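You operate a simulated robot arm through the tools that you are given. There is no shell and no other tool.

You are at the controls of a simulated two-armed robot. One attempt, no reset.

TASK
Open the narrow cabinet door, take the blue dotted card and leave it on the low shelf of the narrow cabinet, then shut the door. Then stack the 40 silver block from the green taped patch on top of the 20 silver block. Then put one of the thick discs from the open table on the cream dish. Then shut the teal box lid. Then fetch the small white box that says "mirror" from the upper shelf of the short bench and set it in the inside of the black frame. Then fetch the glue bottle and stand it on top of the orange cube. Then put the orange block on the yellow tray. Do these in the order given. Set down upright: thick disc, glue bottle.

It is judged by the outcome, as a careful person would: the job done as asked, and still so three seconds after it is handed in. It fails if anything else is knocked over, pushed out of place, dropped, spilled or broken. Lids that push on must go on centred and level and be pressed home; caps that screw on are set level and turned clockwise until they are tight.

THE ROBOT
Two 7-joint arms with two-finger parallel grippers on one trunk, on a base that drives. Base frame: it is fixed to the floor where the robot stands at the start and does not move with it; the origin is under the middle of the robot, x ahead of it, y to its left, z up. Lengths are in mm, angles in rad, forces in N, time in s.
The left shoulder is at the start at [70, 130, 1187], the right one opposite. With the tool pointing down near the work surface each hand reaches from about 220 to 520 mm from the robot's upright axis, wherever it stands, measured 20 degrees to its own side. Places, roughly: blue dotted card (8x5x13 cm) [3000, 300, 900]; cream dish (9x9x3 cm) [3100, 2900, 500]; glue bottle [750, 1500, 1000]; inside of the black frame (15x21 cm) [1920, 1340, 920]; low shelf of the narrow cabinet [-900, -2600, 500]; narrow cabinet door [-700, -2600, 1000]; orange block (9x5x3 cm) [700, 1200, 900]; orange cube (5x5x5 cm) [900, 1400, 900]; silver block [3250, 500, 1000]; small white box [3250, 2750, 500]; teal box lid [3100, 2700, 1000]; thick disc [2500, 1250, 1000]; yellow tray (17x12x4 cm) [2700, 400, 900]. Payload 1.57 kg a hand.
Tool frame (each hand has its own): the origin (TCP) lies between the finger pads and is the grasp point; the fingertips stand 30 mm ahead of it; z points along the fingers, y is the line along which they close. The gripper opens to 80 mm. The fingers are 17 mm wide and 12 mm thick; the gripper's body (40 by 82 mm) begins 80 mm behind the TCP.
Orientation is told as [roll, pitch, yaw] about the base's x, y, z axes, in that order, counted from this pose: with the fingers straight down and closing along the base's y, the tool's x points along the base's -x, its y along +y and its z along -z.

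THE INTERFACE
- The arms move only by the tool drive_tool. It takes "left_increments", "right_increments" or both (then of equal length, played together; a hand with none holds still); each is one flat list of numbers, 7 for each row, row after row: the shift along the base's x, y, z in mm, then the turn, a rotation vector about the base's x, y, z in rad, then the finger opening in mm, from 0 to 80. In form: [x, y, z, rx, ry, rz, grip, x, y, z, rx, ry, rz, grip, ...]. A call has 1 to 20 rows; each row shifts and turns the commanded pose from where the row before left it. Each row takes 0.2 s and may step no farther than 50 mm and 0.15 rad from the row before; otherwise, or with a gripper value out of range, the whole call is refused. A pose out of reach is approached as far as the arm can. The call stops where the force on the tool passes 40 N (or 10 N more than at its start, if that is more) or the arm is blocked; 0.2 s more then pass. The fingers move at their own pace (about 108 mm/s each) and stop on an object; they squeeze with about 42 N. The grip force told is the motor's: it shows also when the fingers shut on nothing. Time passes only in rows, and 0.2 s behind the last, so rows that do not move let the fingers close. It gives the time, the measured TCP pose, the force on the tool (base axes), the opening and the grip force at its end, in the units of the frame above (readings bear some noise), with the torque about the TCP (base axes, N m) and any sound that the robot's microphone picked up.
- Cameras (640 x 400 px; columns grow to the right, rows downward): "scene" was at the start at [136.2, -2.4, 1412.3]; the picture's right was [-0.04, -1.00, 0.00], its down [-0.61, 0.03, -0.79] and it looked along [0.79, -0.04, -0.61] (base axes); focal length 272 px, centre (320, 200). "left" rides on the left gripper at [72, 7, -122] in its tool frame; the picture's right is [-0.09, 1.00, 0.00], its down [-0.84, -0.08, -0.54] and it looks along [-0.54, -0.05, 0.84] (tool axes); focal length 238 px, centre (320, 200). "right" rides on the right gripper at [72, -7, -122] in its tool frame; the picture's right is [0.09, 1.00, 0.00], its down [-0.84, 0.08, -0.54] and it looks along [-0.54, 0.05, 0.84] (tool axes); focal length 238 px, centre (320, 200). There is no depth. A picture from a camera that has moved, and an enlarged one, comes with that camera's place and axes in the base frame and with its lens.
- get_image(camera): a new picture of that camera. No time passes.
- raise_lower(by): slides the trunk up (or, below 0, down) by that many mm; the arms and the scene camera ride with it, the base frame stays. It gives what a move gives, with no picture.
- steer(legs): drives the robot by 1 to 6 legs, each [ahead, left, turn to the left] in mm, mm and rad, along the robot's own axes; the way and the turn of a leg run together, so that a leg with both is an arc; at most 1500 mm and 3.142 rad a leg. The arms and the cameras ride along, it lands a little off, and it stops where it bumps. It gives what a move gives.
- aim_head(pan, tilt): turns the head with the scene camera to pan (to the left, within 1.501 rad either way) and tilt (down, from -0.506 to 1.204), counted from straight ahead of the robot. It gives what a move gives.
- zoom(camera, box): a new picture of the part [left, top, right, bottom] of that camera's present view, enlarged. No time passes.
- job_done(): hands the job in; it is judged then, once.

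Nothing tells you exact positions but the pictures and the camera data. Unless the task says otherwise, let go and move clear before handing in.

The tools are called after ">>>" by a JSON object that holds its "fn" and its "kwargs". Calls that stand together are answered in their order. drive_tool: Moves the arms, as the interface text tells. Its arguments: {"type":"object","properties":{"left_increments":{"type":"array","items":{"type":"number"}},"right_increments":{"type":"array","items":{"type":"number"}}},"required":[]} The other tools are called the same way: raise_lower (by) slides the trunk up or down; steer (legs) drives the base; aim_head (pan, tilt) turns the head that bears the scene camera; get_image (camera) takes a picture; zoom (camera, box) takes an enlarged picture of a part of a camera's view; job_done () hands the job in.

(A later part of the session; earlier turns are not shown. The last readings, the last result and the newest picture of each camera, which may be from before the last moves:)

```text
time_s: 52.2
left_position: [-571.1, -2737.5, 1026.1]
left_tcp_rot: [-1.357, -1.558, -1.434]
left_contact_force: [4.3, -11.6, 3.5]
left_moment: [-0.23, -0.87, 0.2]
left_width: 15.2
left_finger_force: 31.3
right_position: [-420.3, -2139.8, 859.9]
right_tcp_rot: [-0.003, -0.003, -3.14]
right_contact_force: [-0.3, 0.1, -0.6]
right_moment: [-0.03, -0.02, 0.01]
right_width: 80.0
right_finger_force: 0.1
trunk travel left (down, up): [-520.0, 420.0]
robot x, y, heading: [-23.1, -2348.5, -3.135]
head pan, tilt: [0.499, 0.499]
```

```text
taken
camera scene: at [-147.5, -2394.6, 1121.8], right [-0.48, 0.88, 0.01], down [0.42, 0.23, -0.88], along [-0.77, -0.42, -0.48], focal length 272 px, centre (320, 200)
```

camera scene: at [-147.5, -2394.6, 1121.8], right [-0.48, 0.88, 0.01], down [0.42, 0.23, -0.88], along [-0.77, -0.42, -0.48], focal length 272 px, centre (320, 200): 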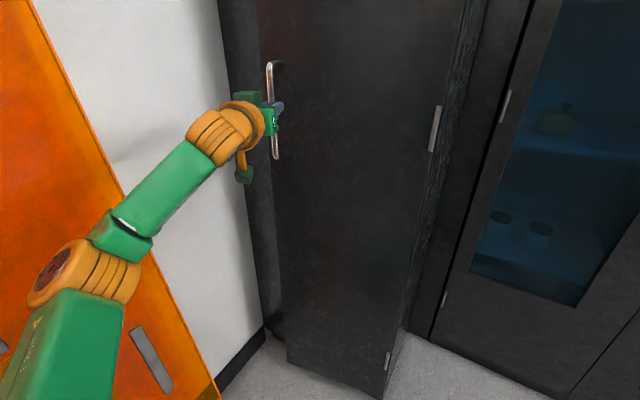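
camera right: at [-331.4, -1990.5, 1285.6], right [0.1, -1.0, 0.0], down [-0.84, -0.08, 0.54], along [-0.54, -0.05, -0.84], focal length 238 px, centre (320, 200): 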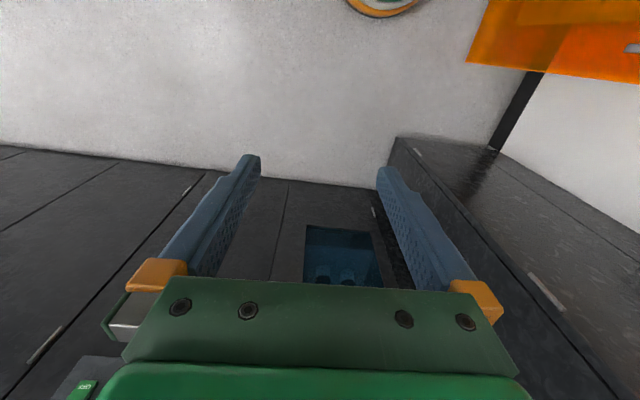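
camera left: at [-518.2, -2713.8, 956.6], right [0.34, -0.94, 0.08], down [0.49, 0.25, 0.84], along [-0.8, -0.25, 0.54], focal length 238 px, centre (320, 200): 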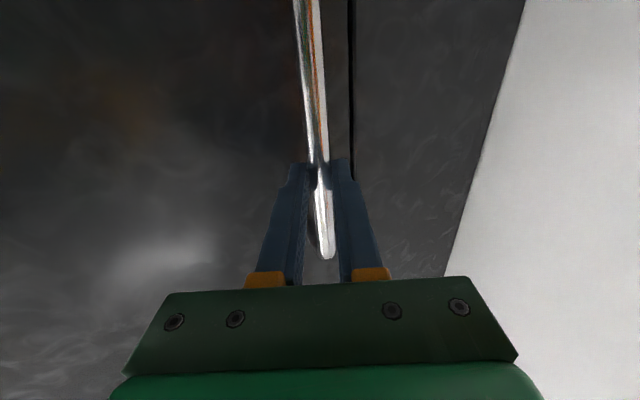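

The door is opening smoothly. Continue along the arc, gradually rotating the hand.

>>> {"fn": "drive_tool", "kwargs": {"left_increments": [28.7, 12.2, 0, 0, 0, 0.03, 0, 27.4, 15, 0, 0, 0, 0.05, 0, 25.7, 17.6, 0, 0, 0, 0.07, 0, 24, 20.2, 0, 0, 0, 0.08, 0]}}

>>> {"fn": "get_image", "kwargs": {"camera": "scene"}}

```text
time_s: 53.2
left_position: [-463.1, -2673.1, 1026.6]
left_tcp_rot: [-1.374, -1.556, -1.186]
left_contact_force: [12.8, -14.0, -5.2]
left_moment: [0.15, -1.03, 0.4]
left_width: 14.8
left_finger_force: 30.6
right_position: [-419.3, -2142.5, 860.8]
right_tcp_rot: [-0.006, -0.006, -3.139]
right_contact_force: [0.0, 0.6, 0.7]
right_moment: [-0.01, 0.03, 0.02]
right_width: 80.2
right_finger_force: 0.0
trunk travel left (down, up): [-520.0, 420.0]
robot x, y, heading: [-17.7, -2342.9, -3.136]
head pan, tilt: [0.499, 0.499]
```

```text
taken
camera scene: at [-145.6, -2397.1, 1121.9], right [-0.48, 0.88, 0.01], down [0.42, 0.24, -0.88], along [-0.77, -0.42, -0.48], focal length 272 px, centre (320, 200)
```

scene: 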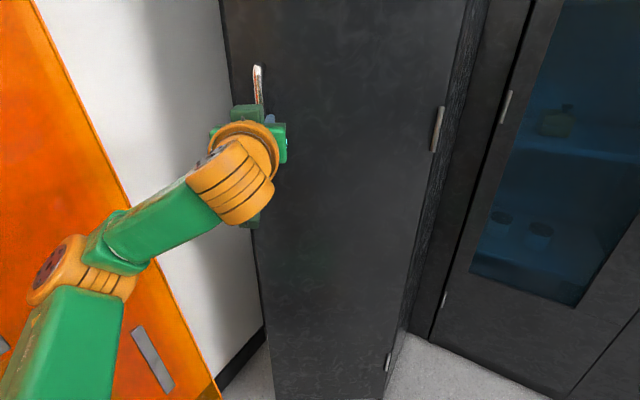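

Door at about 35°. The force points outward along the radius, so I'll add a slight outward correction and continue.

>>> {"fn": "drive_tool", "kwargs": {"left_increments": [23.2, 20.5, 1, 0, 0, 0.1, 0, 21.4, 22.8, 1, 0, 0, 0.1, 0, 18.8, 24.8, 0, 0, 0, 0.1, 0]}}

>>> {"fn": "get_image", "kwargs": {"camera": "scene"}}

>>> {"fn": "get_image", "kwargs": {"camera": "left"}}

```text
time_s: 53.7
left_position: [-435.1, -2643.3, 1025.9]
left_tcp_rot: [-1.123, -1.517, -1.341]
left_contact_force: [16.4, -16.1, 1.6]
left_moment: [0.07, -1.06, 0.53]
left_width: 15.5
left_finger_force: 31.0
right_position: [-419.7, -2142.7, 861.2]
right_tcp_rot: [-0.002, -0.005, -3.134]
right_contact_force: [-0.6, -0.3, -0.1]
right_moment: [0.01, -0.04, -0.01]
right_width: 80.1
right_finger_force: 0.1
trunk travel left (down, up): [-520.0, 420.0]
robot x, y, heading: [-17.3, -2347.2, -3.136]
head pan, tilt: [0.499, 0.499]
stopped in row 2 (left hand): the force on the tool passed its limit at 47 N (the readings are from after the stop); the commanded pose is now the measured one
```

```text
taken
camera scene: at [-144.0, -2396.0, 1122.1], right [-0.49, 0.87, 0.01], down [0.41, 0.24, -0.88], along [-0.77, -0.42, -0.48], focal length 272 px, centre (320, 200)
```

scene: 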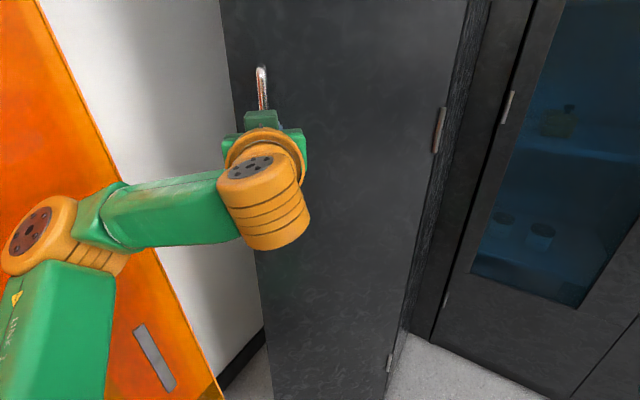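

```text
taken
camera left: at [-339.1, -2568.8, 957.4], right [0.63, -0.78, 0.05], down [0.38, 0.36, 0.85], along [-0.68, -0.52, 0.52], focal length 238 px, centre (320, 200)
```

left: 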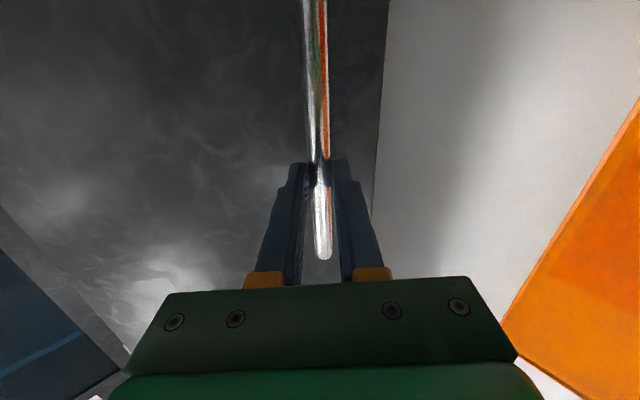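

The pull stopped on force. I'll relax outward a few mm and see how the force reads.

>>> {"fn": "drive_tool", "kwargs": {"left_increments": [3.3, -3.8, 0, 0, 0, 0, 0, 0, 0, 0, 0, 0, 0, 0]}}

```text
time_s: 54.3
left_position: [-434.4, -2645.0, 1024.9]
left_tcp_rot: [-1.118, -1.523, -1.355]
left_contact_force: [12.1, -10.8, 1.6]
left_moment: [-0.48, -0.36, 0.33]
left_width: 15.2
left_finger_force: 30.9
right_position: [-419.2, -2141.1, 860.6]
right_tcp_rot: [-0.003, -0.007, -3.137]
right_contact_force: [0.3, -1.4, -0.1]
right_moment: [0.0, 0.0, -0.03]
right_width: 80.0
right_finger_force: 0.2
trunk travel left (down, up): [-520.0, 420.0]
robot x, y, heading: [-21.4, -2347.5, -3.139]
head pan, tilt: [0.499, 0.499]
```

Outward relaxation reduces it; the hinge must be nearer x≈-675. I'll continue with the corrected arc.

>>> {"fn": "drive_tool", "kwargs": {"left_increments": [20.5, 16.5, 0, 0, 0, 0.06, 0, 14.5, 20.5, 0, 0, 0, 0.06, 0, 12.4, 21.6, 0, 0, 0, 0.06, 0]}}

>>> {"fn": "get_image", "kwargs": {"camera": "scene"}}

```text
time_s: 55.1
left_position: [-390.9, -2575.1, 1024.6]
left_tcp_rot: [-1.12, -1.53, -1.177]
left_contact_force: [-0.4, 1.8, 9.7]
left_moment: [-1.05, 0.09, -0.12]
left_width: 15.3
left_finger_force: 31.4
right_position: [-421.1, -2135.7, 857.5]
right_tcp_rot: [0.004, -0.001, -3.138]
right_contact_force: [0.0, 1.2, 0.6]
right_moment: [0.0, -0.02, 0.0]
right_width: 80.1
right_finger_force: 0.0
trunk travel left (down, up): [-520.0, 420.0]
robot x, y, heading: [-22.9, -2343.3, -3.14]
head pan, tilt: [0.499, 0.499]
```

```text
taken
camera scene: at [-148.3, -2387.7, 1122.2], right [-0.48, 0.88, 0.0], down [0.42, 0.23, -0.88], along [-0.77, -0.42, -0.48], focal length 272 px, centre (320, 200)
```

scene: 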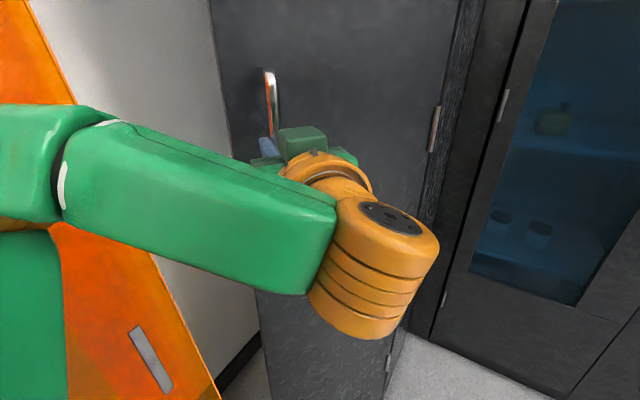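

The force is now near zero and the door is at ~57°. Two more steps.

>>> {"fn": "drive_tool", "kwargs": {"left_increments": [10.5, 22.5, 1, 0, 0, 0.07, 0, 8.8, 23.2, 1, 0, 0, 0.07, 0, 6.9, 24, 0, 0, 0, 0.07, 0]}}

>>> {"fn": "get_image", "kwargs": {"camera": "scene"}}

>>> {"fn": "get_image", "kwargs": {"camera": "left"}}

```text
time_s: 55.9
left_position: [-369.2, -2504.8, 1025.0]
left_tcp_rot: [-1.004, -1.533, -1.084]
left_contact_force: [-12.1, 4.6, 8.7]
left_moment: [-0.37, -0.4, -0.38]
left_width: 15.1
left_finger_force: 30.9
right_position: [-425.9, -2133.8, 854.7]
right_tcp_rot: [0.006, 0.003, -3.139]
right_contact_force: [0.5, -0.4, -0.4]
right_moment: [0.03, 0.03, 0.0]
right_width: 80.0
right_finger_force: 0.1
trunk travel left (down, up): [-520.0, 420.0]
robot x, y, heading: [-18.4, -2347.2, -3.137]
head pan, tilt: [0.499, 0.499]
```

```text
taken
camera scene: at [-154.3, -2386.7, 1121.5], right [-0.48, 0.88, -0.01], down [0.42, 0.23, -0.88], along [-0.77, -0.43, -0.48], focal length 272 px, centre (320, 200)
```

scene: 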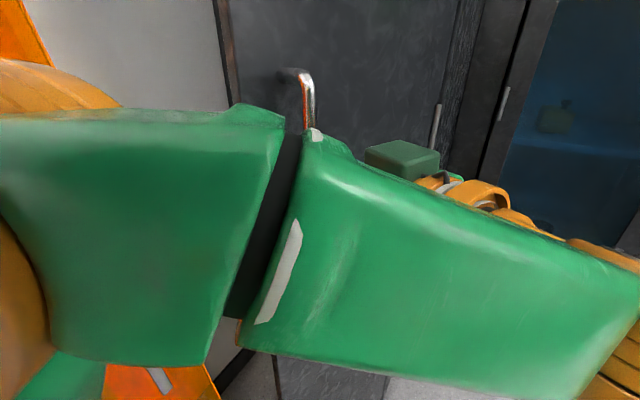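

```text
taken
camera left: at [-306.1, -2401.6, 956.4], right [0.87, -0.49, 0.06], down [0.22, 0.48, 0.85], along [-0.45, -0.72, 0.52], focal length 238 px, centre (320, 200)
```

left: 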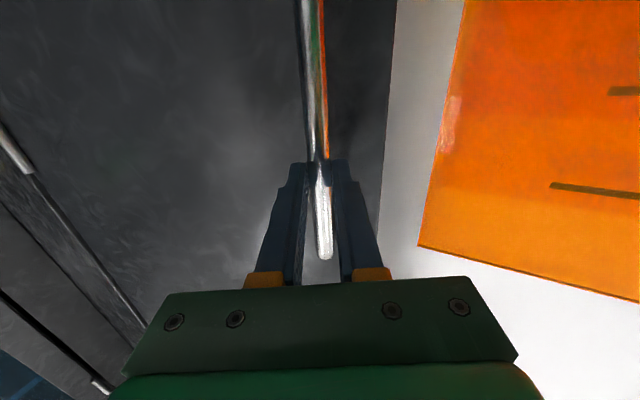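

Door at ~70°. I'll release the handle and back the fingers off.

>>> {"fn": "drive_tool", "kwargs": {"left_increments": [0, 0, 0, 0, 0, 0, 60, 0, 0, 0, 0, 0, 0, 80, 10, 17.5, 0, 0, 0, 0, 80, 10, 17.5, 0, 0, 0, 0, 80, 10, 17.5, 0, 0, 0, 0, 80]}}

>>> {"fn": "get_image", "kwargs": {"camera": "left"}}

```text
time_s: 57.1
left_position: [-349.6, -2463.9, 1020.2]
left_tcp_rot: [-0.575, -1.494, -1.504]
left_contact_force: [-1.2, 0.0, -0.1]
left_moment: [-0.02, -0.01, 0.01]
left_width: 80.0
left_finger_force: 0.1
left hand out of reach, approached as far as the arm can: row 4, 5
right_position: [-424.0, -2137.1, 856.9]
right_tcp_rot: [0.002, -0.001, -3.139]
right_contact_force: [-0.5, 1.6, 0.4]
right_moment: [0.04, 0.01, 0.01]
right_width: 79.8
right_finger_force: 0.1
trunk travel left (down, up): [-520.0, 420.0]
robot x, y, heading: [-20.3, -2348.3, -3.14]
head pan, tilt: [0.499, 0.499]
```

```text
taken
camera left: at [-287.8, -2355.8, 958.0], right [0.87, -0.49, 0.05], down [0.2, 0.45, 0.87], along [-0.45, -0.75, 0.49], focal length 238 px, centre (320, 200)
```

left: 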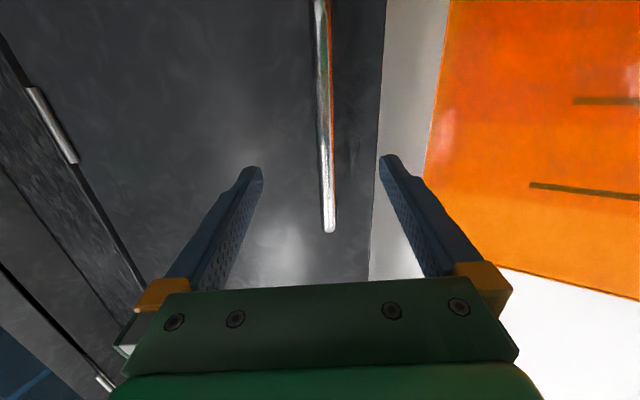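

Fingers are clear of the bar. I'll back the base 80 mm and then bring the left hand around the door's free edge to push it further open from inside.

>>> {"fn": "steer", "kwargs": {"legs": [[-80, 0, 0]]}}

>>> {"fn": "drive_tool", "kwargs": {"left_increments": [10, -40, 0, 0, 0, -0.12, 80, 10, -40, 0, 0, 0, -0.12, 80, 0, -45, 0, 0, 0, -0.12, 40, 0, -45, 0, 0, 0, -0.12, 0, 0, -45, 0, 0, 0, -0.12, 0]}}

>>> {"fn": "get_image", "kwargs": {"camera": "scene"}}

>>> {"fn": "get_image", "kwargs": {"camera": "left"}}

```text
time_s: 58.2
left_position: [-271.2, -2463.3, 1019.3]
left_tcp_rot: [-0.573, -1.509, -1.504]
left_contact_force: [-0.8, 0.4, 0.9]
left_moment: [0.02, -0.01, 0.01]
left_width: 80.1
left_finger_force: 0.0
right_position: [-343.0, -2137.6, 857.5]
right_tcp_rot: [0.0, 0.0, -3.136]
right_contact_force: [-0.5, 0.3, 0.6]
right_moment: [-0.04, 0.02, 0.01]
right_width: 80.0
right_finger_force: 0.1
trunk travel left (down, up): [-520.0, 420.0]
robot x, y, heading: [60.0, -2346.5, -3.141]
head pan, tilt: [0.499, 0.499]
```

```text
time_s: 59.4
left_position: [-270.6, -2677.9, 1023.2]
left_tcp_rot: [-0.591, -1.51, -2.088]
left_contact_force: [0.3, -0.4, -0.5]
left_moment: [0.03, -0.02, -0.07]
left_width: 0.1
left_finger_force: 21.9
left hand out of reach, approached as far as the arm can: row 1, 2, 4
right_position: [-343.7, -2140.9, 858.4]
right_tcp_rot: [-0.002, -0.001, -3.136]
right_contact_force: [-1.3, 0.1, 0.7]
right_moment: [0.02, 0.01, 0.03]
right_width: 79.9
right_finger_force: 0.0
trunk travel left (down, up): [-520.0, 420.0]
robot x, y, heading: [59.3, -2348.7, -3.134]
head pan, tilt: [0.499, 0.499]
```

```text
taken
camera scene: at [-70.7, -2392.5, 1121.7], right [-0.48, 0.87, 0.0], down [0.42, 0.23, -0.88], along [-0.77, -0.42, -0.48], focal length 272 px, centre (320, 200)
```

scene: 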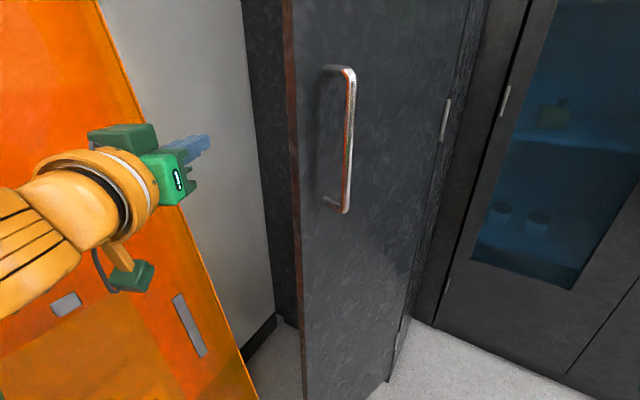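

```text
taken
camera left: at [-158.0, -2626.4, 957.8], right [0.44, -0.9, 0.06], down [0.42, 0.27, 0.87], along [-0.79, -0.36, 0.5], focal length 238 px, centre (320, 200)
```

left: 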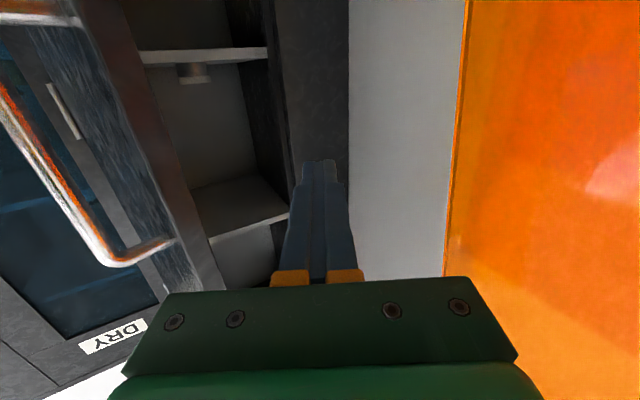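

The hand is past the free edge. Now move it inside the opening and sweep toward +y to push the door wider.

>>> {"fn": "drive_tool", "kwargs": {"left_increments": [-40, 0, 0, 0, 0, -0.14, 0, -40, 0, 0, 0, 0, -0.14, 0, -40, 0, 0, 0, 0, -0.14, 0, 0, 40, 0, 0, 0, -0.05, 0, 0, 40, 0, 0, 0, -0.05, 0]}}

>>> {"fn": "get_image", "kwargs": {"camera": "scene"}}

```text
time_s: 60.6
left_position: [-389.6, -2596.6, 1023.3]
left_tcp_rot: [-0.583, -1.509, -2.616]
left_contact_force: [-0.9, -0.4, -0.8]
left_moment: [0.0, 0.01, 0.07]
left_width: 0.0
left_finger_force: 21.4
right_position: [-344.2, -2137.9, 857.4]
right_tcp_rot: [0.001, -0.001, -3.135]
right_contact_force: [-0.2, 0.9, 0.2]
right_moment: [0.01, 0.0, 0.0]
right_width: 80.1
right_finger_force: 0.1
trunk travel left (down, up): [-520.0, 420.0]
robot x, y, heading: [60.2, -2346.8, -3.131]
head pan, tilt: [0.499, 0.499]
```

```text
taken
camera scene: at [-71.0, -2390.2, 1121.8], right [-0.48, 0.87, 0.0], down [0.42, 0.23, -0.88], along [-0.77, -0.43, -0.48], focal length 272 px, centre (320, 200)
```

scene: 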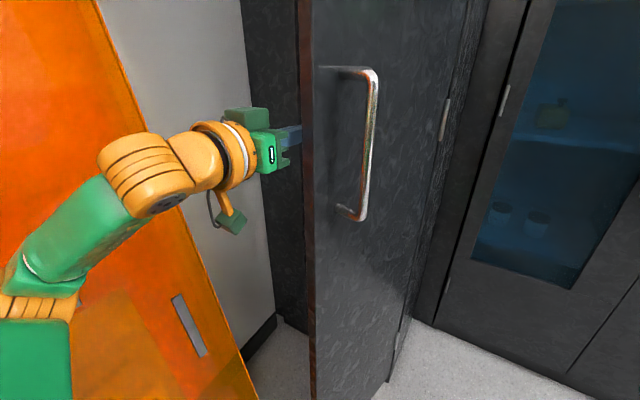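

The door is moving with the hand. Continue sweeping.

>>> {"fn": "drive_tool", "kwargs": {"left_increments": [0, 40, 0, 0, 0, 0, 0, 0, 40, 0, 0, 0, 0, 0, 0, 40, 0, 0, 0, 0, 0, 0, 40, 0, 0, 0, 0, 0]}}

>>> {"fn": "get_image", "kwargs": {"camera": "scene"}}

```text
time_s: 61.6
left_position: [-386.9, -2444.3, 1022.5]
left_tcp_rot: [-0.724, -1.505, -2.47]
left_contact_force: [-0.7, -13.3, 3.9]
left_moment: [-0.03, 0.12, 0.38]
left_width: 0.1
left_finger_force: 21.7
right_position: [-343.5, -2145.8, 859.4]
right_tcp_rot: [-0.009, -0.001, -3.135]
right_contact_force: [1.0, -0.3, 0.1]
right_moment: [0.05, -0.01, -0.02]
right_width: 79.6
right_finger_force: 0.1
trunk travel left (down, up): [-520.0, 420.0]
robot x, y, heading: [60.0, -2352.7, -3.128]
head pan, tilt: [0.499, 0.499]
```

```text
taken
camera scene: at [-70.8, -2399.7, 1121.4], right [-0.49, 0.87, 0.01], down [0.42, 0.24, -0.88], along [-0.77, -0.42, -0.48], focal length 272 px, centre (320, 200)
```

scene: 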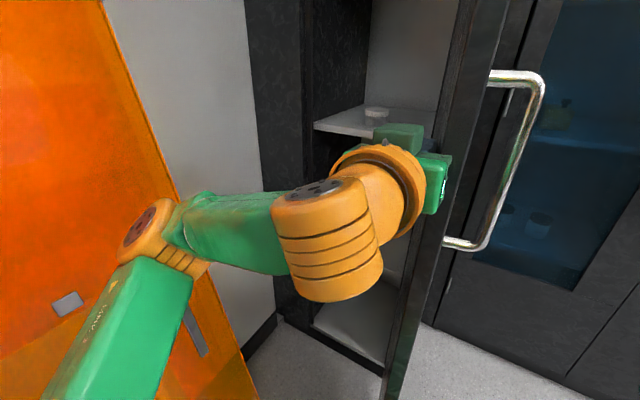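

The door is at ~90° and the shelves are visible. Push a bit further.

>>> {"fn": "drive_tool", "kwargs": {"left_increments": [0, 40, 0, 0, 0, 0, 0, -5, 40, 0, 0, 0, 0, 0, -10, 40, 0, 0, 0, 0, 0]}}

>>> {"fn": "get_image", "kwargs": {"camera": "scene"}}

```text
time_s: 61.9
left_position: [-387.3, -2443.1, 1022.9]
left_tcp_rot: [-0.706, -1.498, -2.449]
left_contact_force: [4.0, -23.0, -2.0]
left_moment: [-0.23, -0.1, 0.63]
left_width: 0.1
left_finger_force: 21.4
right_position: [-344.1, -2145.4, 859.7]
right_tcp_rot: [-0.004, -0.001, -3.129]
right_contact_force: [0.4, 0.4, 0.1]
right_moment: [-0.04, 0.02, -0.02]
right_width: 79.8
right_finger_force: 0.0
trunk travel left (down, up): [-520.0, 420.0]
robot x, y, heading: [60.5, -2345.2, -3.128]
head pan, tilt: [0.499, 0.499]
stopped in row 1 (left hand): the force on the tool passed its limit at 53 N (the readings are from after the stop); the commanded pose is now the measured one
```

```text
taken
camera scene: at [-68.2, -2398.0, 1121.6], right [-0.49, 0.87, 0.01], down [0.42, 0.24, -0.88], along [-0.77, -0.43, -0.48], focal length 272 px, centre (320, 200)
```

scene: 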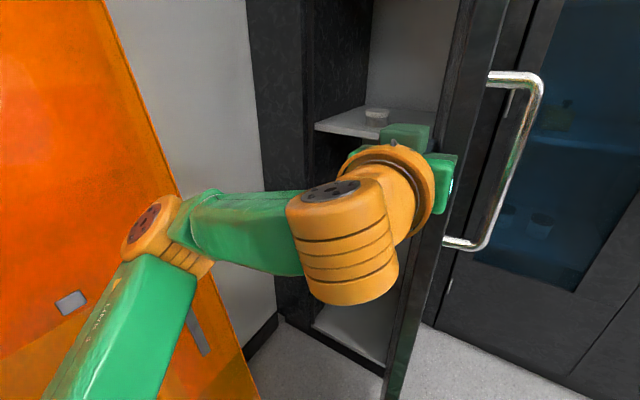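

The door has hit its stop at roughly 95–100°. I'll withdraw the hand.

>>> {"fn": "drive_tool", "kwargs": {"left_increments": [0, -40, 0, 0, 0, 0, 0, 0, -40, 0, 0, 0, 0, 0, 0, -40, 0, 0, 0, 0, 0, 20, -40, 0, 0, 0, 0, 0, 40, 0, 0, 0, 0, 0, 0, 40, 0, 0, 0, 0, 0, 0]}}

>>> {"fn": "get_image", "kwargs": {"camera": "left"}}

>>> {"fn": "get_image", "kwargs": {"camera": "scene"}}

```text
time_s: 63.3
left_position: [-288.1, -2592.6, 1023.3]
left_tcp_rot: [-0.632, -1.508, -2.538]
left_contact_force: [0.0, 0.7, -0.1]
left_moment: [0.03, 0.01, -0.02]
left_width: 0.4
left_finger_force: 21.8
right_position: [-343.7, -2140.2, 858.7]
right_tcp_rot: [0.002, -0.001, -3.134]
right_contact_force: [0.1, 0.3, 0.3]
right_moment: [0.0, 0.0, -0.01]
right_width: 80.0
right_finger_force: 0.0
trunk travel left (down, up): [-520.0, 420.0]
robot x, y, heading: [58.7, -2350.5, -3.13]
head pan, tilt: [0.499, 0.499]
```

```text
taken
camera left: at [-164.3, -2600.7, 959.2], right [-0.03, -1.0, 0.05], down [0.5, 0.03, 0.87], along [-0.87, 0.05, 0.5], focal length 238 px, centre (320, 200)
```

left: 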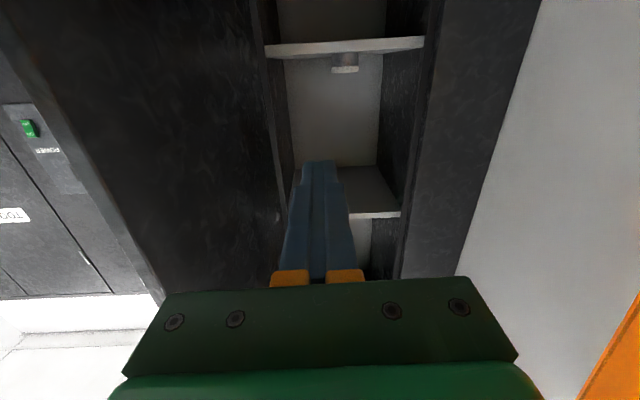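

```text
taken
camera scene: at [-69.2, -2391.6, 1122.0], right [-0.49, 0.87, 0.0], down [0.42, 0.23, -0.88], along [-0.77, -0.43, -0.48], focal length 272 px, centre (320, 200)
```

scene: 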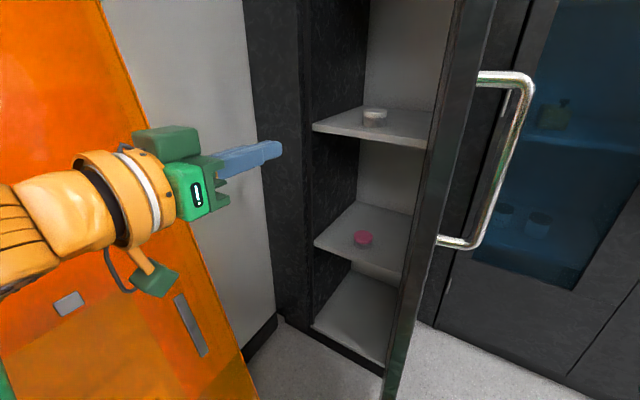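

The cabinet has shelves at z≈950, ≈550 (with a pink disc near its front centre) and the bottom at ≈130; the low shelf at z~500 is the one with the pink disc. Now I'll raise the trunk, return the left hand to tool-down and go fetch the card.

>>> {"fn": "zoom", "kwargs": {"camera": "scene", "box": [290, 80, 490, 400]}}

>>> {"fn": "raise_lower", "kwargs": {"by": 305}}

>>> {"fn": "drive_tool", "kwargs": {"left_increments": [0, 0, 0, 0, -0.143, 0, 40, 0, 0, 0, 0, -0.143, 0, 80, 0, 0, 0, 0, -0.143, 0, 80, 0, 0, 0, 0, -0.143, 0, 80, 0, 0, 0, 0, -0.143, 0, 80, 0, 0, 0, 0, -0.143, 0, 80, 0, 0, 0, 0, -0.143, 0, 80, 0, 0, 0, 0, -0.143, 0, 80, 0, 0, 0, 0, -0.143, 0, 80, 0, 0, 0, 0, -0.143, 0, 80]}}

```text
1.25 times, centred on (390, 240) of scene
camera zoom: at [-69.2, -2391.6, 1122.0], right [-0.49, 0.87, 0.0], down [0.42, 0.23, -0.88], along [-0.77, -0.43, -0.48], focal length 340 px, centre (232, 150)
```

zoom: 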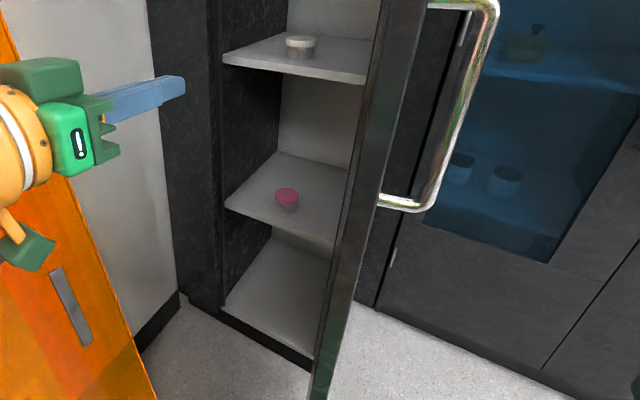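

```text
time_s: 66.3
left_position: [-288.9, -2593.7, 1328.1]
left_tcp_rot: [-0.626, -1.503, -2.541]
left_contact_force: [-0.5, 0.4, 0.3]
left_moment: [0.03, -0.04, 0.02]
left_width: 0.1
left_finger_force: 21.0
right_position: [-344.9, -2138.6, 1163.0]
right_tcp_rot: [0.0, 0.0, -3.133]
right_contact_force: [0.1, -0.4, -0.4]
right_moment: [-0.01, -0.02, -0.02]
right_width: 79.9
right_finger_force: 0.0
trunk travel left (down, up): [-825.0, 115.0]
robot x, y, heading: [53.9, -2346.1, -3.132]
head pan, tilt: [0.499, 0.499]
```

```text
time_s: 68.5
left_position: [-273.7, -2551.3, 1294.9]
left_tcp_rot: [-0.029, -0.09, -3.103]
left_contact_force: [-0.1, 0.3, -0.1]
left_moment: [-0.04, -0.03, 0.02]
left_width: 80.3
left_finger_force: 0.1
left hand out of reach, approached as far as the arm can: row 9, 10
right_position: [-345.9, -2138.5, 1162.6]
right_tcp_rot: [0.003, 0.0, -3.133]
right_contact_force: [0.1, 0.0, 0.0]
right_moment: [-0.03, -0.01, 0.0]
right_width: 79.9
right_finger_force: 0.2
trunk travel left (down, up): [-825.0, 115.0]
robot x, y, heading: [59.8, -2345.6, -3.129]
head pan, tilt: [0.499, 0.499]
```

Tool nearly down; I'll tidy its pose, then look at the route back.

>>> {"fn": "drive_tool", "kwargs": {"left_increments": [-25, 0, -40, -0.029, -0.09, -0.027, 80, -25, 0, -40, 0, 0, 0, 80]}}

>>> {"fn": "steer", "kwargs": {"legs": [[0, 0, -1.571]]}}

>>> {"fn": "aim_head", "kwargs": {"pan": 0.0, "tilt": 0.3}}

>>> {"fn": "get_image", "kwargs": {"camera": "scene"}}

```text
time_s: 69.1
left_position: [-326.1, -2551.9, 1212.0]
left_tcp_rot: [-0.004, 0.004, -3.131]
left_contact_force: [-0.5, 0.0, -0.6]
left_moment: [0.01, -0.05, 0.02]
left_width: 79.9
left_finger_force: 0.2
right_position: [-348.5, -2139.3, 1161.4]
right_tcp_rot: [0.0, 0.004, -3.133]
right_contact_force: [0.1, 1.1, -0.3]
right_moment: [-0.02, -0.01, 0.0]
right_width: 80.1
right_finger_force: 0.0
trunk travel left (down, up): [-825.0, 115.0]
robot x, y, heading: [58.0, -2348.7, -3.131]
head pan, tilt: [0.499, 0.499]
```

```text
time_s: 70.7
left_position: [-354.5, -2473.2, 1212.3]
left_tcp_rot: [-0.002, 0.006, 2.931]
left_contact_force: [6.4, -16.5, 1.2]
left_moment: [1.12, 0.32, -0.31]
left_width: 67.4
left_finger_force: 0.1
right_position: [-281.2, -2063.2, 1166.1]
right_tcp_rot: [-0.006, -0.005, 2.918]
right_contact_force: [0.1, -0.2, -0.5]
right_moment: [-0.03, 0.03, -0.04]
right_width: 79.9
right_finger_force: 0.1
trunk travel left (down, up): [-825.0, 115.0]
robot x, y, heading: [59.4, -2348.0, 2.922]
head pan, tilt: [0.499, 0.499]
stopped in leg 1: the force on the tool passed its limit at 45 N (the readings are from after the stop); the commanded pose is now the measured one
```

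```text
time_s: 71.6
left_position: [-353.7, -2471.4, 1213.3]
left_tcp_rot: [-0.003, 0.006, 2.926]
left_contact_force: [6.3, -17.3, 2.0]
left_moment: [0.95, 0.3, -0.33]
left_width: 65.8
left_finger_force: 0.1
right_position: [-280.1, -2062.2, 1166.8]
right_tcp_rot: [-0.007, -0.006, 2.916]
right_contact_force: [0.2, 0.8, 1.0]
right_moment: [-0.01, 0.01, 0.01]
right_width: 79.9
right_finger_force: 0.1
trunk travel left (down, up): [-825.0, 115.0]
robot x, y, heading: [58.5, -2351.3, 2.919]
head pan, tilt: [0.0, 0.3]
```

```text
taken
camera scene: at [-75.3, -2328.3, 1446.0], right [0.22, 0.98, 0.01], down [0.29, -0.06, -0.96], along [-0.93, 0.21, -0.29], focal length 272 px, centre (320, 200)
```

scene: 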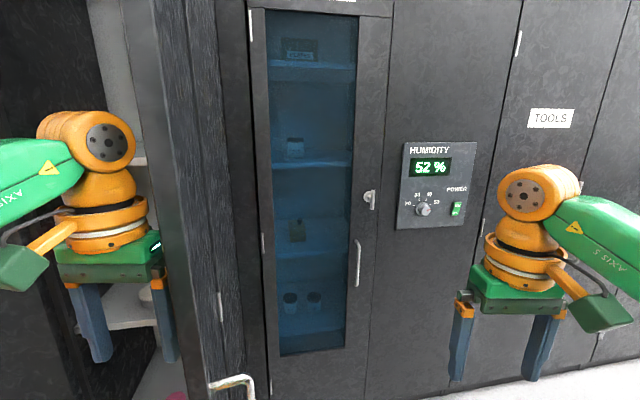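

My turn to the right brushed the left hand against the open door (already at its stop). I'll turn back left, retract both hands, and then sidestep past the door.

>>> {"fn": "steer", "kwargs": {"legs": [[0, 0, 0.22]]}}

>>> {"fn": "drive_tool", "kwargs": {"left_increments": [30, 15, 0, 0, 0, 0, 40, 30, 15, 0, 0, 0, 0, 0, 30, 15, 0, 0, 0, 0, 0], "right_increments": [35, 0, 0, 0, 0, 0, 40, 35, 0, 0, 0, 0, 0, 0, 35, 0, 0, 0, 0, 0, 0]}}

>>> {"fn": "aim_head", "kwargs": {"pan": 0.3, "tilt": 0.6}}

>>> {"fn": "get_image", "kwargs": {"camera": "scene"}}

```text
time_s: 72.8
left_position: [-324.8, -2549.3, 1214.0]
left_tcp_rot: [0.008, 0.01, -3.135]
left_contact_force: [-0.2, 0.2, -0.1]
left_moment: [0.0, 0.02, 0.02]
left_width: 79.8
left_finger_force: 0.1
right_position: [-342.5, -2132.8, 1162.2]
right_tcp_rot: [0.003, 0.0, 3.137]
right_contact_force: [1.0, -0.8, 0.0]
right_moment: [-0.02, 0.01, 0.01]
right_width: 80.0
right_finger_force: 0.1
trunk travel left (down, up): [-825.0, 115.0]
robot x, y, heading: [62.5, -2348.9, 3.145]
head pan, tilt: [0.0, 0.3]
```

```text
time_s: 73.6
left_position: [-231.4, -2506.1, 1211.7]
left_tcp_rot: [0.008, 0.006, -3.135]
left_contact_force: [0.4, -0.2, -0.3]
left_moment: [0.01, 0.03, 0.01]
left_width: 0.0
left_finger_force: 21.2
right_position: [-234.6, -2135.0, 1164.4]
right_tcp_rot: [0.002, -0.002, 3.139]
right_contact_force: [1.5, 0.6, -0.8]
right_moment: [0.02, 0.02, 0.01]
right_width: 0.1
right_finger_force: 21.4
trunk travel left (down, up): [-825.0, 115.0]
robot x, y, heading: [55.7, -2347.3, 3.138]
head pan, tilt: [0.0, 0.3]
```

```text
time_s: 74.4
left_position: [-232.3, -2507.2, 1211.7]
left_tcp_rot: [0.008, 0.01, -3.135]
left_contact_force: [-0.9, 0.3, -0.6]
left_moment: [0.0, -0.02, -0.01]
left_width: 0.0
left_finger_force: 21.2
right_position: [-235.6, -2134.9, 1164.7]
right_tcp_rot: [0.003, 0.001, 3.137]
right_contact_force: [0.0, -0.5, 0.3]
right_moment: [0.0, 0.01, 0.03]
right_width: 0.1
right_finger_force: 21.1
trunk travel left (down, up): [-825.0, 115.0]
robot x, y, heading: [59.5, -2349.6, 3.14]
head pan, tilt: [0.3, 0.6]
```

```text
taken
camera scene: at [-75.2, -2372.8, 1417.8], right [-0.29, 0.96, 0.0], down [0.54, 0.17, -0.83], along [-0.79, -0.24, -0.56], focal length 272 px, centre (320, 200)
```

scene: 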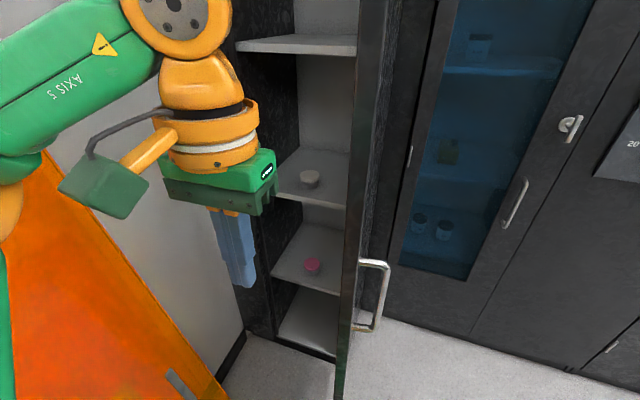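

The hands are closer now. I'll retract a little more, then sidestep right (toward +y) past the door.

>>> {"fn": "drive_tool", "kwargs": {"left_increments": [22, 5, 0, 0, 0, 0, 0, 22, 5, 0, 0, 0, 0, 0], "right_increments": [22, 0, 0, 0, 0, 0, 0, 22, 0, 0, 0, 0, 0, 0]}}

>>> {"fn": "steer", "kwargs": {"legs": [[15, 0, 0], [0, -300, 0], [0, -400, 0]]}}

>>> {"fn": "get_image", "kwargs": {"camera": "scene"}}

```text
time_s: 75.0
left_position: [-187.1, -2494.9, 1212.9]
left_tcp_rot: [0.008, 0.009, -3.134]
left_contact_force: [-0.3, -0.7, -0.1]
left_moment: [0.01, -0.02, -0.03]
left_width: 0.0
left_finger_force: 21.1
right_position: [-189.9, -2134.3, 1161.8]
right_tcp_rot: [0.001, -0.005, 3.139]
right_contact_force: [0.3, -0.2, 0.3]
right_moment: [-0.02, 0.02, -0.02]
right_width: 0.1
right_finger_force: 21.6
trunk travel left (down, up): [-825.0, 115.0]
robot x, y, heading: [58.2, -2344.6, 3.142]
head pan, tilt: [0.3, 0.6]
```

```text
time_s: 79.5
left_position: [-204.0, -1804.9, 1210.4]
left_tcp_rot: [0.005, 0.009, -3.133]
left_contact_force: [-0.5, -0.1, -0.3]
left_moment: [0.0, -0.01, 0.0]
left_width: 0.0
left_finger_force: 21.5
right_position: [-207.6, -1442.8, 1163.2]
right_tcp_rot: [0.001, -0.002, 3.139]
right_contact_force: [-0.7, -0.1, -0.5]
right_moment: [0.03, -0.01, 0.04]
right_width: 0.0
right_finger_force: 21.3
trunk travel left (down, up): [-825.0, 115.0]
robot x, y, heading: [47.9, -1651.1, -3.14]
head pan, tilt: [0.3, 0.6]
```

```text
taken
camera scene: at [-90.0, -1681.5, 1417.7], right [-0.3, 0.96, 0.0], down [0.54, 0.17, -0.82], along [-0.79, -0.24, -0.57], focal length 272 px, centre (320, 200)
```

scene: 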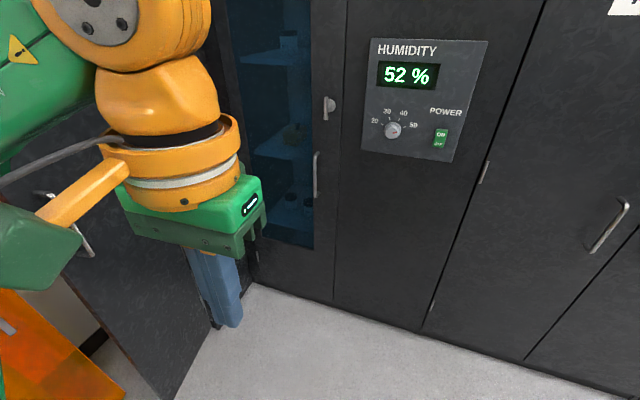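

Clear of the door. Now I'll sidestep into the aisle line, turn to face +x and drive toward the card end of the left table.

>>> {"fn": "steer", "kwargs": {"legs": [[0, -1400, 0], [0, 0, -1.571], [0, 0, -1.571]]}}

>>> {"fn": "aim_head", "kwargs": {"pan": 0.3, "tilt": 0.5}}

>>> {"fn": "get_image", "kwargs": {"camera": "scene"}}

```text
time_s: 94.2
left_position: [308.9, -109.5, 1213.0]
left_tcp_rot: [0.006, 0.011, -0.025]
left_contact_force: [1.4, 0.4, -0.5]
left_moment: [0.01, -0.03, 0.03]
left_width: 0.0
left_finger_force: 21.7
right_position: [298.3, -470.8, 1162.6]
right_tcp_rot: [0.002, 0.001, -0.038]
right_contact_force: [-0.2, 0.1, -1.3]
right_moment: [0.02, -0.02, 0.0]
right_width: 0.0
right_finger_force: 20.9
trunk travel left (down, up): [-825.0, 115.0]
robot x, y, heading: [51.9, -249.4, -0.031]
head pan, tilt: [0.3, 0.6]
```

```text
time_s: 94.8
left_position: [308.6, -108.8, 1212.6]
left_tcp_rot: [0.006, 0.011, -0.027]
left_contact_force: [-0.3, -0.7, -0.7]
left_moment: [0.03, 0.0, -0.01]
left_width: 0.0
left_finger_force: 21.1
right_position: [299.5, -471.0, 1162.2]
right_tcp_rot: [0.0, 0.001, -0.037]
right_contact_force: [-0.9, 0.2, -0.8]
right_moment: [0.03, 0.0, 0.0]
right_width: 0.0
right_finger_force: 21.4
trunk travel left (down, up): [-825.0, 115.0]
robot x, y, heading: [55.3, -249.8, -0.035]
head pan, tilt: [0.3, 0.499]
```

```text
taken
camera scene: at [191.9, -225.6, 1426.8], right [0.26, -0.96, 0.0], down [-0.46, -0.13, -0.88], along [0.85, 0.23, -0.48], focal length 272 px, centre (320, 200)
```

scene: 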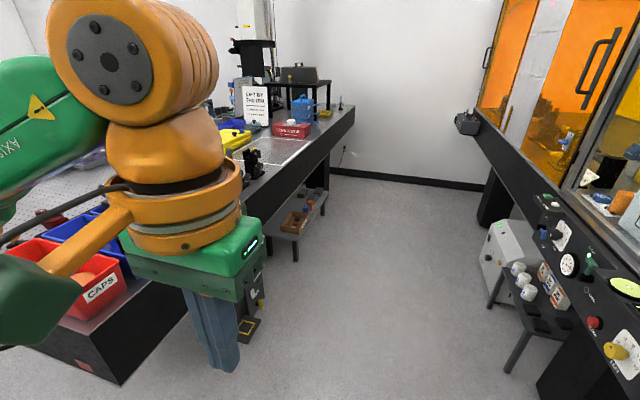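

The aisle is clear. I'll straighten up, shift slightly left and drive 1400 mm ahead.

>>> {"fn": "steer", "kwargs": {"legs": [[0, 50, 0.034], [1400, 0, 0]]}}

>>> {"fn": "aim_head", "kwargs": {"pan": 0.5, "tilt": 0.4}}

>>> {"fn": "get_image", "kwargs": {"camera": "scene"}}

```text
time_s: 102.3
left_position: [1697.8, -41.0, 1211.8]
left_tcp_rot: [0.006, 0.008, 0.019]
left_contact_force: [-0.5, 0.4, -0.3]
left_moment: [0.0, 0.03, 0.01]
left_width: 0.0
left_finger_force: 21.2
right_position: [1705.8, -401.8, 1161.8]
right_tcp_rot: [0.002, -0.001, 0.008]
right_contact_force: [0.1, 0.1, -0.3]
right_moment: [-0.01, -0.02, 0.0]
right_width: 0.0
right_finger_force: 21.1
trunk travel left (down, up): [-825.0, 115.0]
robot x, y, heading: [1453.4, -190.7, 0.012]
head pan, tilt: [0.3, 0.499]
```

```text
time_s: 103.1
left_position: [1699.2, -41.2, 1212.6]
left_tcp_rot: [0.008, 0.011, 0.018]
left_contact_force: [0.4, 0.2, 0.0]
left_moment: [-0.02, -0.02, -0.01]
left_width: 0.4
left_finger_force: 21.0
right_position: [1705.2, -402.0, 1162.7]
right_tcp_rot: [0.002, 0.0, 0.009]
right_contact_force: [-0.6, 0.3, -0.9]
right_moment: [-0.01, -0.02, -0.01]
right_width: 0.0
right_finger_force: 21.0
trunk travel left (down, up): [-825.0, 115.0]
robot x, y, heading: [1456.5, -190.7, 0.011]
head pan, tilt: [0.499, 0.4]
```

```text
taken
camera scene: at [1581.8, -144.7, 1435.9], right [0.49, -0.87, 0.0], down [-0.34, -0.19, -0.92], along [0.8, 0.45, -0.39], focal length 272 px, centre (320, 200)
```

scene: 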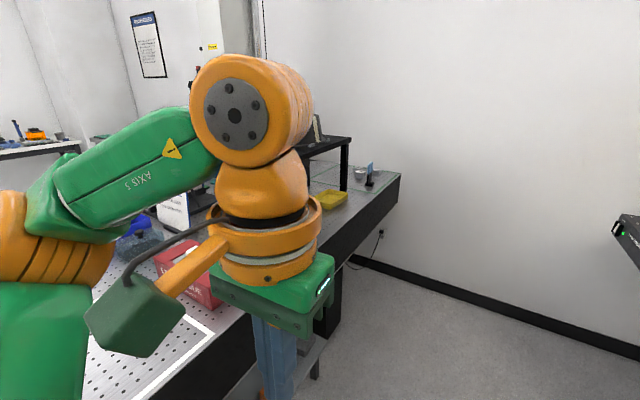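

I can see the yellow tray and a blue card near the table's far end. Drive on and turn to face the table.

>>> {"fn": "steer", "kwargs": {"legs": [[1400, 0, 0], [0, 0, 1.558]]}}

>>> {"fn": "aim_head", "kwargs": {"pan": 0.0, "tilt": 0.6}}

>>> {"fn": "get_image", "kwargs": {"camera": "scene"}}

>>> {"fn": "aim_head", "kwargs": {"pan": -0.5, "tilt": 0.6}}

>>> {"fn": "get_image", "kwargs": {"camera": "scene"}}

```text
time_s: 113.7
left_position: [2686.7, 75.0, 1210.9]
left_tcp_rot: [0.007, 0.011, 1.564]
left_contact_force: [0.2, -0.4, -0.2]
left_moment: [0.04, -0.01, 0.01]
left_width: 0.0
left_finger_force: 20.6
right_position: [3048.6, 71.1, 1161.6]
right_tcp_rot: [0.001, 0.001, 1.553]
right_contact_force: [0.4, -0.1, 0.8]
right_moment: [0.02, 0.03, -0.01]
right_width: 0.2
right_finger_force: 21.6
trunk travel left (down, up): [-825.0, 115.0]
robot x, y, heading: [2831.8, -177.2, 1.555]
head pan, tilt: [0.499, 0.4]
```

```text
time_s: 114.7
left_position: [2687.2, 74.9, 1211.4]
left_tcp_rot: [0.008, 0.01, 1.564]
left_contact_force: [0.0, 0.1, 0.1]
left_moment: [-0.01, -0.03, -0.04]
left_width: 0.0
left_finger_force: 21.3
right_position: [3048.8, 70.1, 1162.7]
right_tcp_rot: [0.001, 0.001, 1.553]
right_contact_force: [-0.6, -0.5, 0.2]
right_moment: [0.0, 0.02, 0.02]
right_width: 0.0
right_finger_force: 21.6
trunk travel left (down, up): [-825.0, 115.0]
robot x, y, heading: [2830.7, -174.7, 1.558]
head pan, tilt: [0.0, 0.6]
```

```text
taken
camera scene: at [2833.3, -37.1, 1417.8], right [1.0, -0.01, 0.0], down [-0.01, -0.56, -0.83], along [0.01, 0.83, -0.56], focal length 272 px, centre (320, 200)
```

scene: 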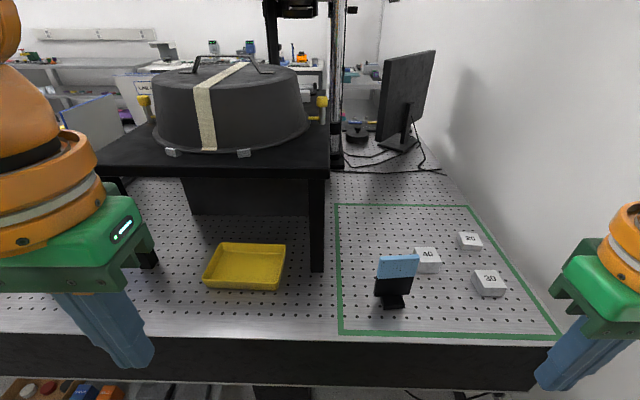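

```text
time_s: 115.6
left_position: [2687.4, 74.4, 1213.2]
left_tcp_rot: [0.006, 0.009, 1.564]
left_contact_force: [-0.2, 0.0, -0.3]
left_moment: [-0.02, 0.0, 0.02]
left_width: 0.1
left_finger_force: 21.6
right_position: [3048.8, 70.9, 1163.3]
right_tcp_rot: [0.002, 0.0, 1.553]
right_contact_force: [-0.1, -0.6, 0.2]
right_moment: [0.01, 0.0, 0.02]
right_width: 0.1
right_finger_force: 21.3
trunk travel left (down, up): [-825.0, 115.0]
robot x, y, heading: [2830.6, -177.0, 1.558]
head pan, tilt: [-0.499, 0.6]
```

```text
taken
camera scene: at [2875.5, -48.4, 1417.7], right [0.87, -0.49, 0.0], down [-0.28, -0.49, -0.83], along [0.41, 0.72, -0.56], focal length 272 px, centre (320, 200)
```

scene: 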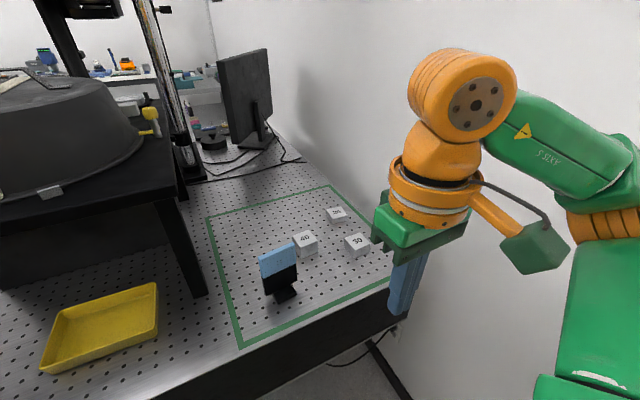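

I see the blue card on a black stand, and silver blocks 40, 20, 30 on the green taped patch. Zoom for detail.

>>> {"fn": "zoom", "kwargs": {"camera": "scene", "box": [200, 180, 400, 305]}}

>>> {"fn": "get_image", "kwargs": {"camera": "right"}}

```text
3.20 times, centred on (300, 242) of scene
camera zoom: at [2875.5, -48.4, 1417.7], right [0.87, -0.49, 0.0], down [-0.28, -0.49, -0.83], along [0.41, 0.72, -0.56], focal length 871 px, centre (384, 64)
```

zoom: 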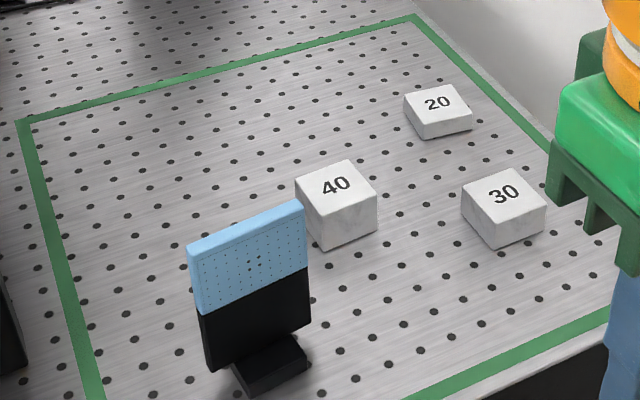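

```text
taken
camera right: at [3053.3, -0.6, 1285.2], right [-1.0, -0.08, 0.0], down [-0.06, 0.84, 0.54], along [-0.04, 0.54, -0.84], focal length 238 px, centre (320, 200)
```

right: 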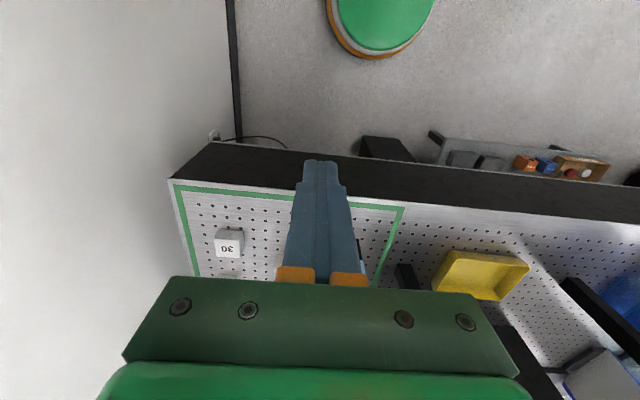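

The card (80 mm wide plate, normal along y, at about (2997, 342), top z≈1030) stands on a foot. I want the left hand tilted in the plate's plane so the same grasp works inside the cabinet; I'll stand to the right of it, near (3170, -140).

>>> {"fn": "steer", "kwargs": {"legs": [[37, -339, 0], [0, 0, 0.19]]}}

>>> {"fn": "aim_head", "kwargs": {"pan": 0.2, "tilt": 0.7}}

>>> {"fn": "get_image", "kwargs": {"camera": "scene"}}

```text
time_s: 117.3
left_position: [2888.3, 89.9, 1210.2]
left_tcp_rot: [-0.02, 0.002, 1.582]
left_contact_force: [1.3, -0.7, 1.1]
left_moment: [-0.02, -0.04, 0.01]
left_width: 0.0
left_finger_force: 21.2
right_position: [3249.2, 94.3, 1170.7]
right_tcp_rot: [-0.028, -0.01, 1.576]
right_contact_force: [-0.7, 0.2, -0.7]
right_moment: [0.02, 0.0, 0.01]
right_width: 0.0
right_finger_force: 21.3
trunk travel left (down, up): [-825.0, 115.0]
robot x, y, heading: [3066.7, -144.5, 1.578]
head pan, tilt: [-0.499, 0.6]
stopped in leg 1: the robot was blocked; the commanded pose is now the measured one
```

```text
time_s: 118.4
left_position: [2887.9, 91.6, 1208.5]
left_tcp_rot: [-0.022, 0.004, 1.581]
left_contact_force: [0.0, -0.2, -0.6]
left_moment: [-0.02, 0.02, -0.01]
left_width: 0.1
left_finger_force: 21.6
right_position: [3251.6, 96.1, 1169.9]
right_tcp_rot: [-0.031, -0.007, 1.573]
right_contact_force: [0.1, -0.2, 0.1]
right_moment: [0.01, -0.02, 0.0]
right_width: 0.0
right_finger_force: 21.6
trunk travel left (down, up): [-825.0, 115.0]
robot x, y, heading: [3066.8, -145.4, 1.566]
head pan, tilt: [0.201, 0.7]
```

```text
taken
camera scene: at [3008.6, -23.6, 1409.3], right [0.98, 0.2, 0.03], down [0.15, -0.63, -0.76], along [-0.13, 0.75, -0.64], focal length 272 px, centre (320, 200)
```

scene: 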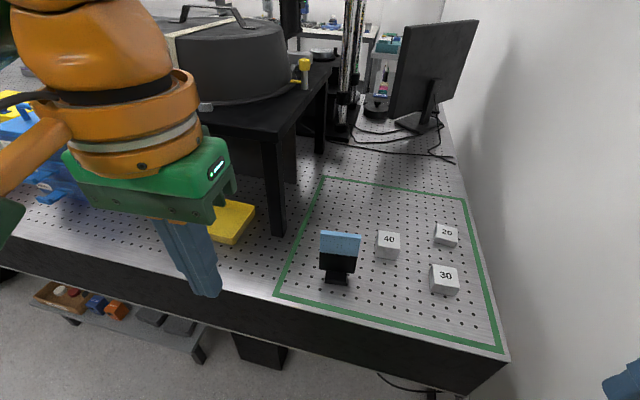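

The right elbow touched the wall at x≈3460, so I'm backing away from it. I'll instead stand at x≈2980 and use the left hand tilted ~30° pointing +x and down, which clears the riser corner (about (2857, 420)).

>>> {"fn": "steer", "kwargs": {"legs": [[0, 87, 0], [12, 0, 0]]}}

>>> {"fn": "get_image", "kwargs": {"camera": "scene"}}

```text
time_s: 119.9
left_position: [2830.2, 108.3, 1212.6]
left_tcp_rot: [0.005, 0.006, 1.582]
left_contact_force: [-0.2, 0.4, 0.0]
left_moment: [0.05, -0.04, -0.04]
left_width: 0.2
left_finger_force: 21.1
right_position: [3190.9, 112.1, 1163.8]
right_tcp_rot: [-0.002, -0.005, 1.571]
right_contact_force: [0.1, -0.4, 0.3]
right_moment: [0.03, -0.02, -0.01]
right_width: 0.0
right_finger_force: 21.3
trunk travel left (down, up): [-825.0, 115.0]
robot x, y, heading: [2978.8, -139.9, 1.573]
head pan, tilt: [0.201, 0.7]
```

```text
taken
camera scene: at [2957.7, -6.5, 1409.4], right [0.98, 0.2, 0.0], down [0.13, -0.63, -0.77], along [-0.15, 0.75, -0.64], focal length 272 px, centre (320, 200)
```

scene: 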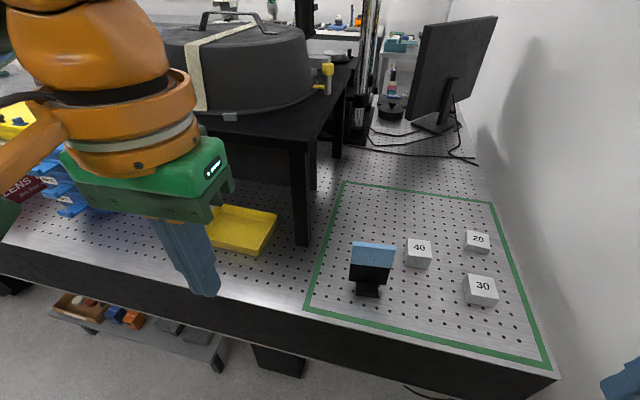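

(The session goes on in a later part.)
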